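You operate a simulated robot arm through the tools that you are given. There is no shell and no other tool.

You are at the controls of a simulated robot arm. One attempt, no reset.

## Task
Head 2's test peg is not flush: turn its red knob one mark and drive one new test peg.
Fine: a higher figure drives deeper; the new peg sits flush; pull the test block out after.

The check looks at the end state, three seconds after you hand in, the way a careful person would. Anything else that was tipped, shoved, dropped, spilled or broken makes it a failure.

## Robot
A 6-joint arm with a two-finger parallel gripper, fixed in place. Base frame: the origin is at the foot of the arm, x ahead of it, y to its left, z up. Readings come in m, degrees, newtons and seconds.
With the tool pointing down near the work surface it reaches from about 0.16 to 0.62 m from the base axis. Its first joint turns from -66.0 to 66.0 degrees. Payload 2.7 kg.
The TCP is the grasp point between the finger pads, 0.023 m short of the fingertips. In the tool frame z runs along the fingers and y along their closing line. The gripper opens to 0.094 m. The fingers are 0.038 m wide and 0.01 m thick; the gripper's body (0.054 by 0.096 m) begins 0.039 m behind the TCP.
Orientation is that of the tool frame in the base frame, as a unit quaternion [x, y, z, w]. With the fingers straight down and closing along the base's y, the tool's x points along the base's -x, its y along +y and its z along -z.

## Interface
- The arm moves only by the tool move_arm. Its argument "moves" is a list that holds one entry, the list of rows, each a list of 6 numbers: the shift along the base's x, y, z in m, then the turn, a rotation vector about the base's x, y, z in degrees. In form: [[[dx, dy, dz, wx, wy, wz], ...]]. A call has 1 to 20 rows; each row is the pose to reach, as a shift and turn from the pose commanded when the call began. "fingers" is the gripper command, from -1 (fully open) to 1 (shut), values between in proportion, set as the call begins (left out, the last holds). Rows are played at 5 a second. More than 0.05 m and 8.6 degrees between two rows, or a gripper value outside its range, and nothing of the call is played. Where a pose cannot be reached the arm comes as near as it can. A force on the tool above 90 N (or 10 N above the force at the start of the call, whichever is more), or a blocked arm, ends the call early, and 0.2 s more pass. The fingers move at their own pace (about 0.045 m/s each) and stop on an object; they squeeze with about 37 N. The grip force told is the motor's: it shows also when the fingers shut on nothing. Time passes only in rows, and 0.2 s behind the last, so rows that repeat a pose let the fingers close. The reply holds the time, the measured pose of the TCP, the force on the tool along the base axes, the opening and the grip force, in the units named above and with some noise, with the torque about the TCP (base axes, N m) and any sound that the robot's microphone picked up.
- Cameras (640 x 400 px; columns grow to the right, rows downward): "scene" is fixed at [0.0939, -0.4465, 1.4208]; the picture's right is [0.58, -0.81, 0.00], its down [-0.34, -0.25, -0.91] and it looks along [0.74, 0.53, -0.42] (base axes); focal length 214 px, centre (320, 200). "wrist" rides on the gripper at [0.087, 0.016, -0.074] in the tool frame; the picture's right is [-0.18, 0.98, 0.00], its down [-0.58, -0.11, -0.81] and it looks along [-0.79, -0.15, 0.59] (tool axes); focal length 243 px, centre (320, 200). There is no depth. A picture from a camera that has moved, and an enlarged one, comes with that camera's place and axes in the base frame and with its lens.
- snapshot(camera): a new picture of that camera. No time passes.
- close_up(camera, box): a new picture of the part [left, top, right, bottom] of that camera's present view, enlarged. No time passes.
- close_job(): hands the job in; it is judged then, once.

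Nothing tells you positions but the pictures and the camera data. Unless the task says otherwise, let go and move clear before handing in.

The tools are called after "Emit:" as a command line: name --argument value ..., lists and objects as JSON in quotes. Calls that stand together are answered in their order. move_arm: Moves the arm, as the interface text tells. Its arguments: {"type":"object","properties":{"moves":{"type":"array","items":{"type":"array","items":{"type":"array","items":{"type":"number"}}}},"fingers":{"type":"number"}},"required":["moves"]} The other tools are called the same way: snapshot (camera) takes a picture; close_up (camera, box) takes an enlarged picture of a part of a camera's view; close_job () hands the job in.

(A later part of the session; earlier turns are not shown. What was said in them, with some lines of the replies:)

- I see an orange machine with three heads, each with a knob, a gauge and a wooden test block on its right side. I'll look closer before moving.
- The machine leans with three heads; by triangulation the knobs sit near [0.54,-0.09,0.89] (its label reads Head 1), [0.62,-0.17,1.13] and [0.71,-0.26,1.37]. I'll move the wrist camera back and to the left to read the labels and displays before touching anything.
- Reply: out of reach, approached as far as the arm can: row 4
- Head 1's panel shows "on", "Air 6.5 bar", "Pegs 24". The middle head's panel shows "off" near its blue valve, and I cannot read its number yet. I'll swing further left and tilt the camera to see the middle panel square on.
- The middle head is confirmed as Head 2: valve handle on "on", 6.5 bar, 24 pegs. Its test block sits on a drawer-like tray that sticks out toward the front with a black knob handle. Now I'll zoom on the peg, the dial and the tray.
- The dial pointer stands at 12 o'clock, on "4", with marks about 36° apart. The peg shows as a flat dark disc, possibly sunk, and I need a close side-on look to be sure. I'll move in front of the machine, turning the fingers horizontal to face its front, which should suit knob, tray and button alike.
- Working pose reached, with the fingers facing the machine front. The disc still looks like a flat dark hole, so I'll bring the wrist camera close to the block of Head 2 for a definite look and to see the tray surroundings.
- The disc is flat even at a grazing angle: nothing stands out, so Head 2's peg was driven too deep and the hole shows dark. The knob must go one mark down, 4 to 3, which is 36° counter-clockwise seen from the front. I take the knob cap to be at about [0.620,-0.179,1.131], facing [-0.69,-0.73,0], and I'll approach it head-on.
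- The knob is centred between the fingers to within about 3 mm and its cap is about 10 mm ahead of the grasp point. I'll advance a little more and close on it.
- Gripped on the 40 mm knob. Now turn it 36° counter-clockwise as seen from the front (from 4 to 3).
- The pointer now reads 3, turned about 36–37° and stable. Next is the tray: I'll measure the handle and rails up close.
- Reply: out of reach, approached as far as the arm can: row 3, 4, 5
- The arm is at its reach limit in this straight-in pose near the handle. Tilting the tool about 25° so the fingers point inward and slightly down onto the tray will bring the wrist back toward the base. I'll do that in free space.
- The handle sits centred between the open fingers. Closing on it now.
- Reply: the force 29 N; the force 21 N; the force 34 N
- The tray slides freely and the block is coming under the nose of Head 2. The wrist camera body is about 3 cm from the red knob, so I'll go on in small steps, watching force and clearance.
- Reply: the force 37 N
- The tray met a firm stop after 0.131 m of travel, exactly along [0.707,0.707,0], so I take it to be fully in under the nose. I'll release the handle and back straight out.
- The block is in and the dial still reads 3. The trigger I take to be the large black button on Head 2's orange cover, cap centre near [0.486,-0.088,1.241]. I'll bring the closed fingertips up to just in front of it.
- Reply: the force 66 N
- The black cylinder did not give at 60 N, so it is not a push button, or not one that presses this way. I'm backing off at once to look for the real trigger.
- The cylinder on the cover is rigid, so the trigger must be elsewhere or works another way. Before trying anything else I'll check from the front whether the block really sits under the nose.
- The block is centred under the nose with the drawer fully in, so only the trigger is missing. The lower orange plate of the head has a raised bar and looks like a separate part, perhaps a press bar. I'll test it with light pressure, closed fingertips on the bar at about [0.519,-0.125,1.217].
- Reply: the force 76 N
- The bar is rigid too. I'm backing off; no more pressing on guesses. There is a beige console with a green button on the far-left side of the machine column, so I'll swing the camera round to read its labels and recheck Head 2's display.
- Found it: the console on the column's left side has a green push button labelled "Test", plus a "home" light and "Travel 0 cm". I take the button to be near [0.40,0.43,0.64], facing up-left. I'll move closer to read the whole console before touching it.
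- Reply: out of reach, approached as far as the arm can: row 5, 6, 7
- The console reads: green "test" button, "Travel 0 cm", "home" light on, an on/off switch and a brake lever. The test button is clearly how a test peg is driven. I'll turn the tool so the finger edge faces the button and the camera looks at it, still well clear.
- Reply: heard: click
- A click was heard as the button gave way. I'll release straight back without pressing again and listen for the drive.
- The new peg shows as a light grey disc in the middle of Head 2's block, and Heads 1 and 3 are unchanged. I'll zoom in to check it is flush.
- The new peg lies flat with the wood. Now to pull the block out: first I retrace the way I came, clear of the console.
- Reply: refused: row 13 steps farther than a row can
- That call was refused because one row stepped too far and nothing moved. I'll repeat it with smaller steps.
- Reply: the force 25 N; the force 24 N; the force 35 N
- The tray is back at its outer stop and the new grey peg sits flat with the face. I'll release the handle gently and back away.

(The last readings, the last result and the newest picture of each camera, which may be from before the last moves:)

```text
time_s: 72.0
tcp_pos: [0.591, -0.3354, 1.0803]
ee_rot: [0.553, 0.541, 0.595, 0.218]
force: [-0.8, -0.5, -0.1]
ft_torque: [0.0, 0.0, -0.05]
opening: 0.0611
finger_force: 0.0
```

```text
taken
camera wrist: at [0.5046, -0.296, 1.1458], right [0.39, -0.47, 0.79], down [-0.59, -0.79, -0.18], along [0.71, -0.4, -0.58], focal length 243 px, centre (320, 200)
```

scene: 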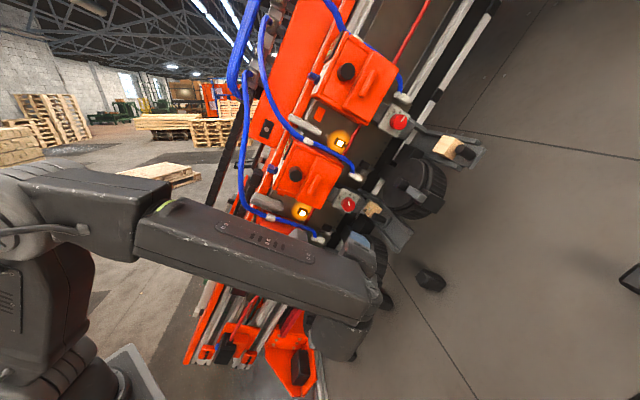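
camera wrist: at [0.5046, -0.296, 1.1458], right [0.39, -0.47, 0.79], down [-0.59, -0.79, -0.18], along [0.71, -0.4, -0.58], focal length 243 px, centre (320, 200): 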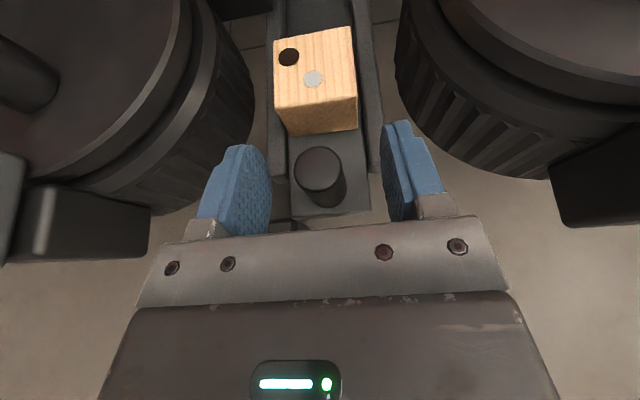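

Emit:
move_arm --moves '[[[-0.018, -0.017, 0, 0, 0, 0], [-0.036, -0.033, 0.003, 0, 0, 0], [-0.0653, -0.0454, 0.0112, 0, 0, 0], [-0.098, -0.027, 0.025, 0, 0, 0], [-0.13, -0.005, 0.04, 0, 0, 0], [-0.162, 0.015, 0.055, 0, 0, 0], [-0.195, 0.035, 0.068, 0, 0, 0], [-0.235, 0.05, 0.085, 0, 0, 0], [-0.27, 0.065, 0.105, 0, 0, 0]]]'

Emit:
snapshot --camera "scene"

Emit:
close_up --camera "scene" --box '[330, 180, 430, 245]'

Emit:
snapshot --camera "wrist"

```text
time_s: 74.0
tcp_pos: [0.3207, -0.2679, 1.184]
ee_rot: [0.553, 0.54, 0.595, 0.219]
force: [-0.2, 0.3, -0.8]
ft_torque: [-0.01, 0.0, -0.02]
opening: 0.0613
finger_force: 0.0
```

```text
taken
```

scene: 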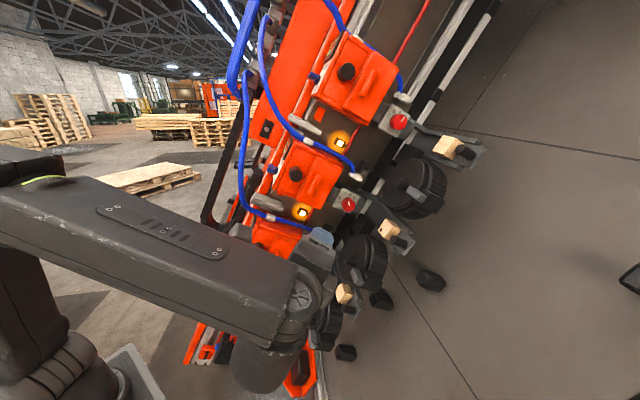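

```text
6.15 times, centred on (380, 212) of scene
camera zoom: at [0.0939, -0.4465, 1.4209], right [0.58, -0.81, 0.0], down [-0.34, -0.25, -0.91], along [0.74, 0.53, -0.42], focal length 1320 px, centre (-49, 123)
```

zoom: 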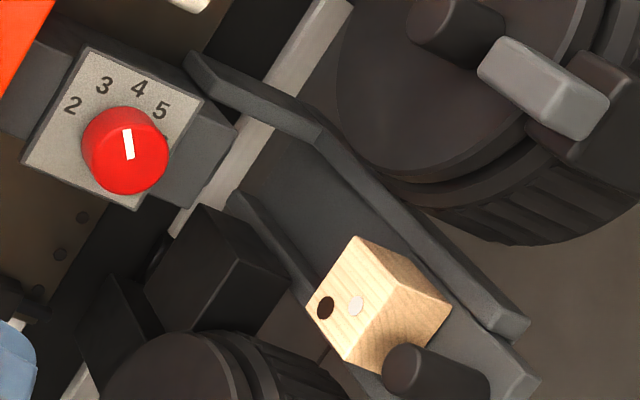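

```text
taken
camera wrist: at [0.2345, -0.2289, 1.2494], right [0.39, -0.47, 0.79], down [-0.59, -0.79, -0.18], along [0.71, -0.4, -0.58], focal length 243 px, centre (320, 200)
```

wrist: 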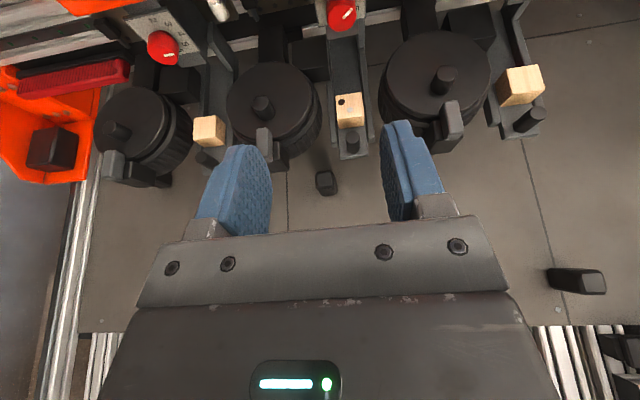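

Emit:
close_up --camera "scene" --box '[375, 220, 395, 232]'

Emit:
close_up --camera "scene" --box '[335, 195, 360, 212]'

Emit:
close_up --camera "scene" --box '[360, 260, 480, 340]'

```text
16.00 times, centred on (385, 226) of scene
camera zoom: at [0.0939, -0.4465, 1.4209], right [0.58, -0.81, 0.0], down [-0.34, -0.25, -0.91], along [0.74, 0.53, -0.42], focal length 3432 px, centre (-720, -216)
```

zoom: 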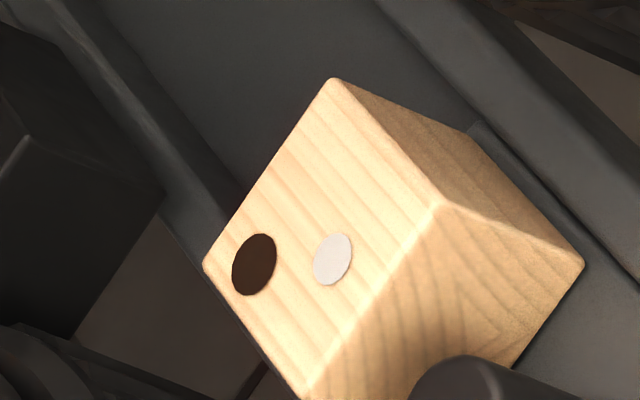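

```text
16.00 times, centred on (348, 204) of scene
camera zoom: at [0.0939, -0.4465, 1.4209], right [0.58, -0.81, 0.0], down [-0.34, -0.25, -0.91], along [0.74, 0.53, -0.42], focal length 3432 px, centre (-120, 144)
```

zoom: 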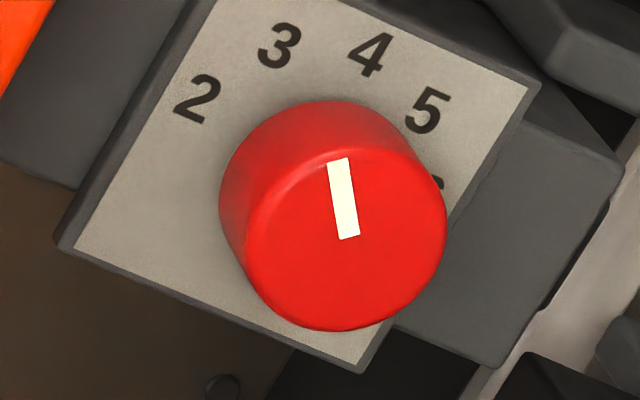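

```text
5.00 times, centred on (420, 300) of scene
camera zoom: at [0.0939, -0.4465, 1.4209], right [0.58, -0.81, 0.0], down [-0.34, -0.25, -0.91], along [0.74, 0.53, -0.42], focal length 1072 px, centre (-180, -300)
```

zoom: 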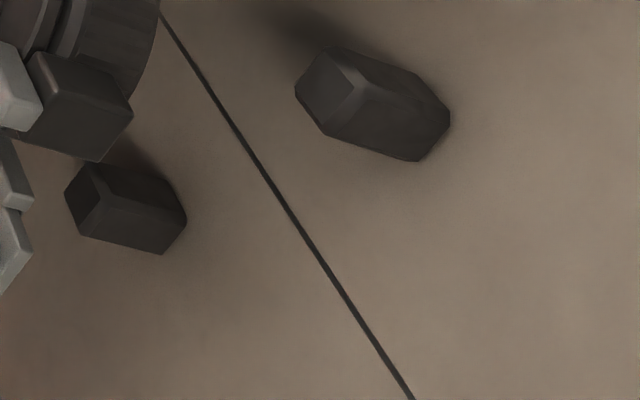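

Head 2's dial reads 3, and one new grey peg sits flat in its block. The old too-deep hole is beside it. The tray is pulled out to its stop, and Heads 1 and 3 look as they did at the start. The gripper is open and clear, so I'm handing in.

Emit:
close_job

```text
The job is handed in.
```

I turned Head 2's red knob down one mark, from 4 to 3, and drove one new test peg. It looks flush in the close-ups. The block is pulled back out to its stop, and I've handed the job in.

- **Knob direction:** the old peg was flat and dark even at a grazing angle, so I judged it had been driven too deep and went to a lower figure.
- **Driving the peg:** I slid Head 2's block under the nose and pressed the green "test" button on the left-hand console once, until it clicked. One new grey peg appeared in the middle of the block, about level with the wood. The old dark hole is still beside it.
- **Wrong presses:** before I found the test button, I pushed on the black cylinder (about 65 N) and then the raised orange bar (about 75 N) on Head 2's cover, taking each for the trigger. Neither moved, and I saw no damage.
- **Everything else:** Heads 1 and 3 looked unchanged, and I saw nothing dropped on the floor. The gripper is open and clear of the machine.
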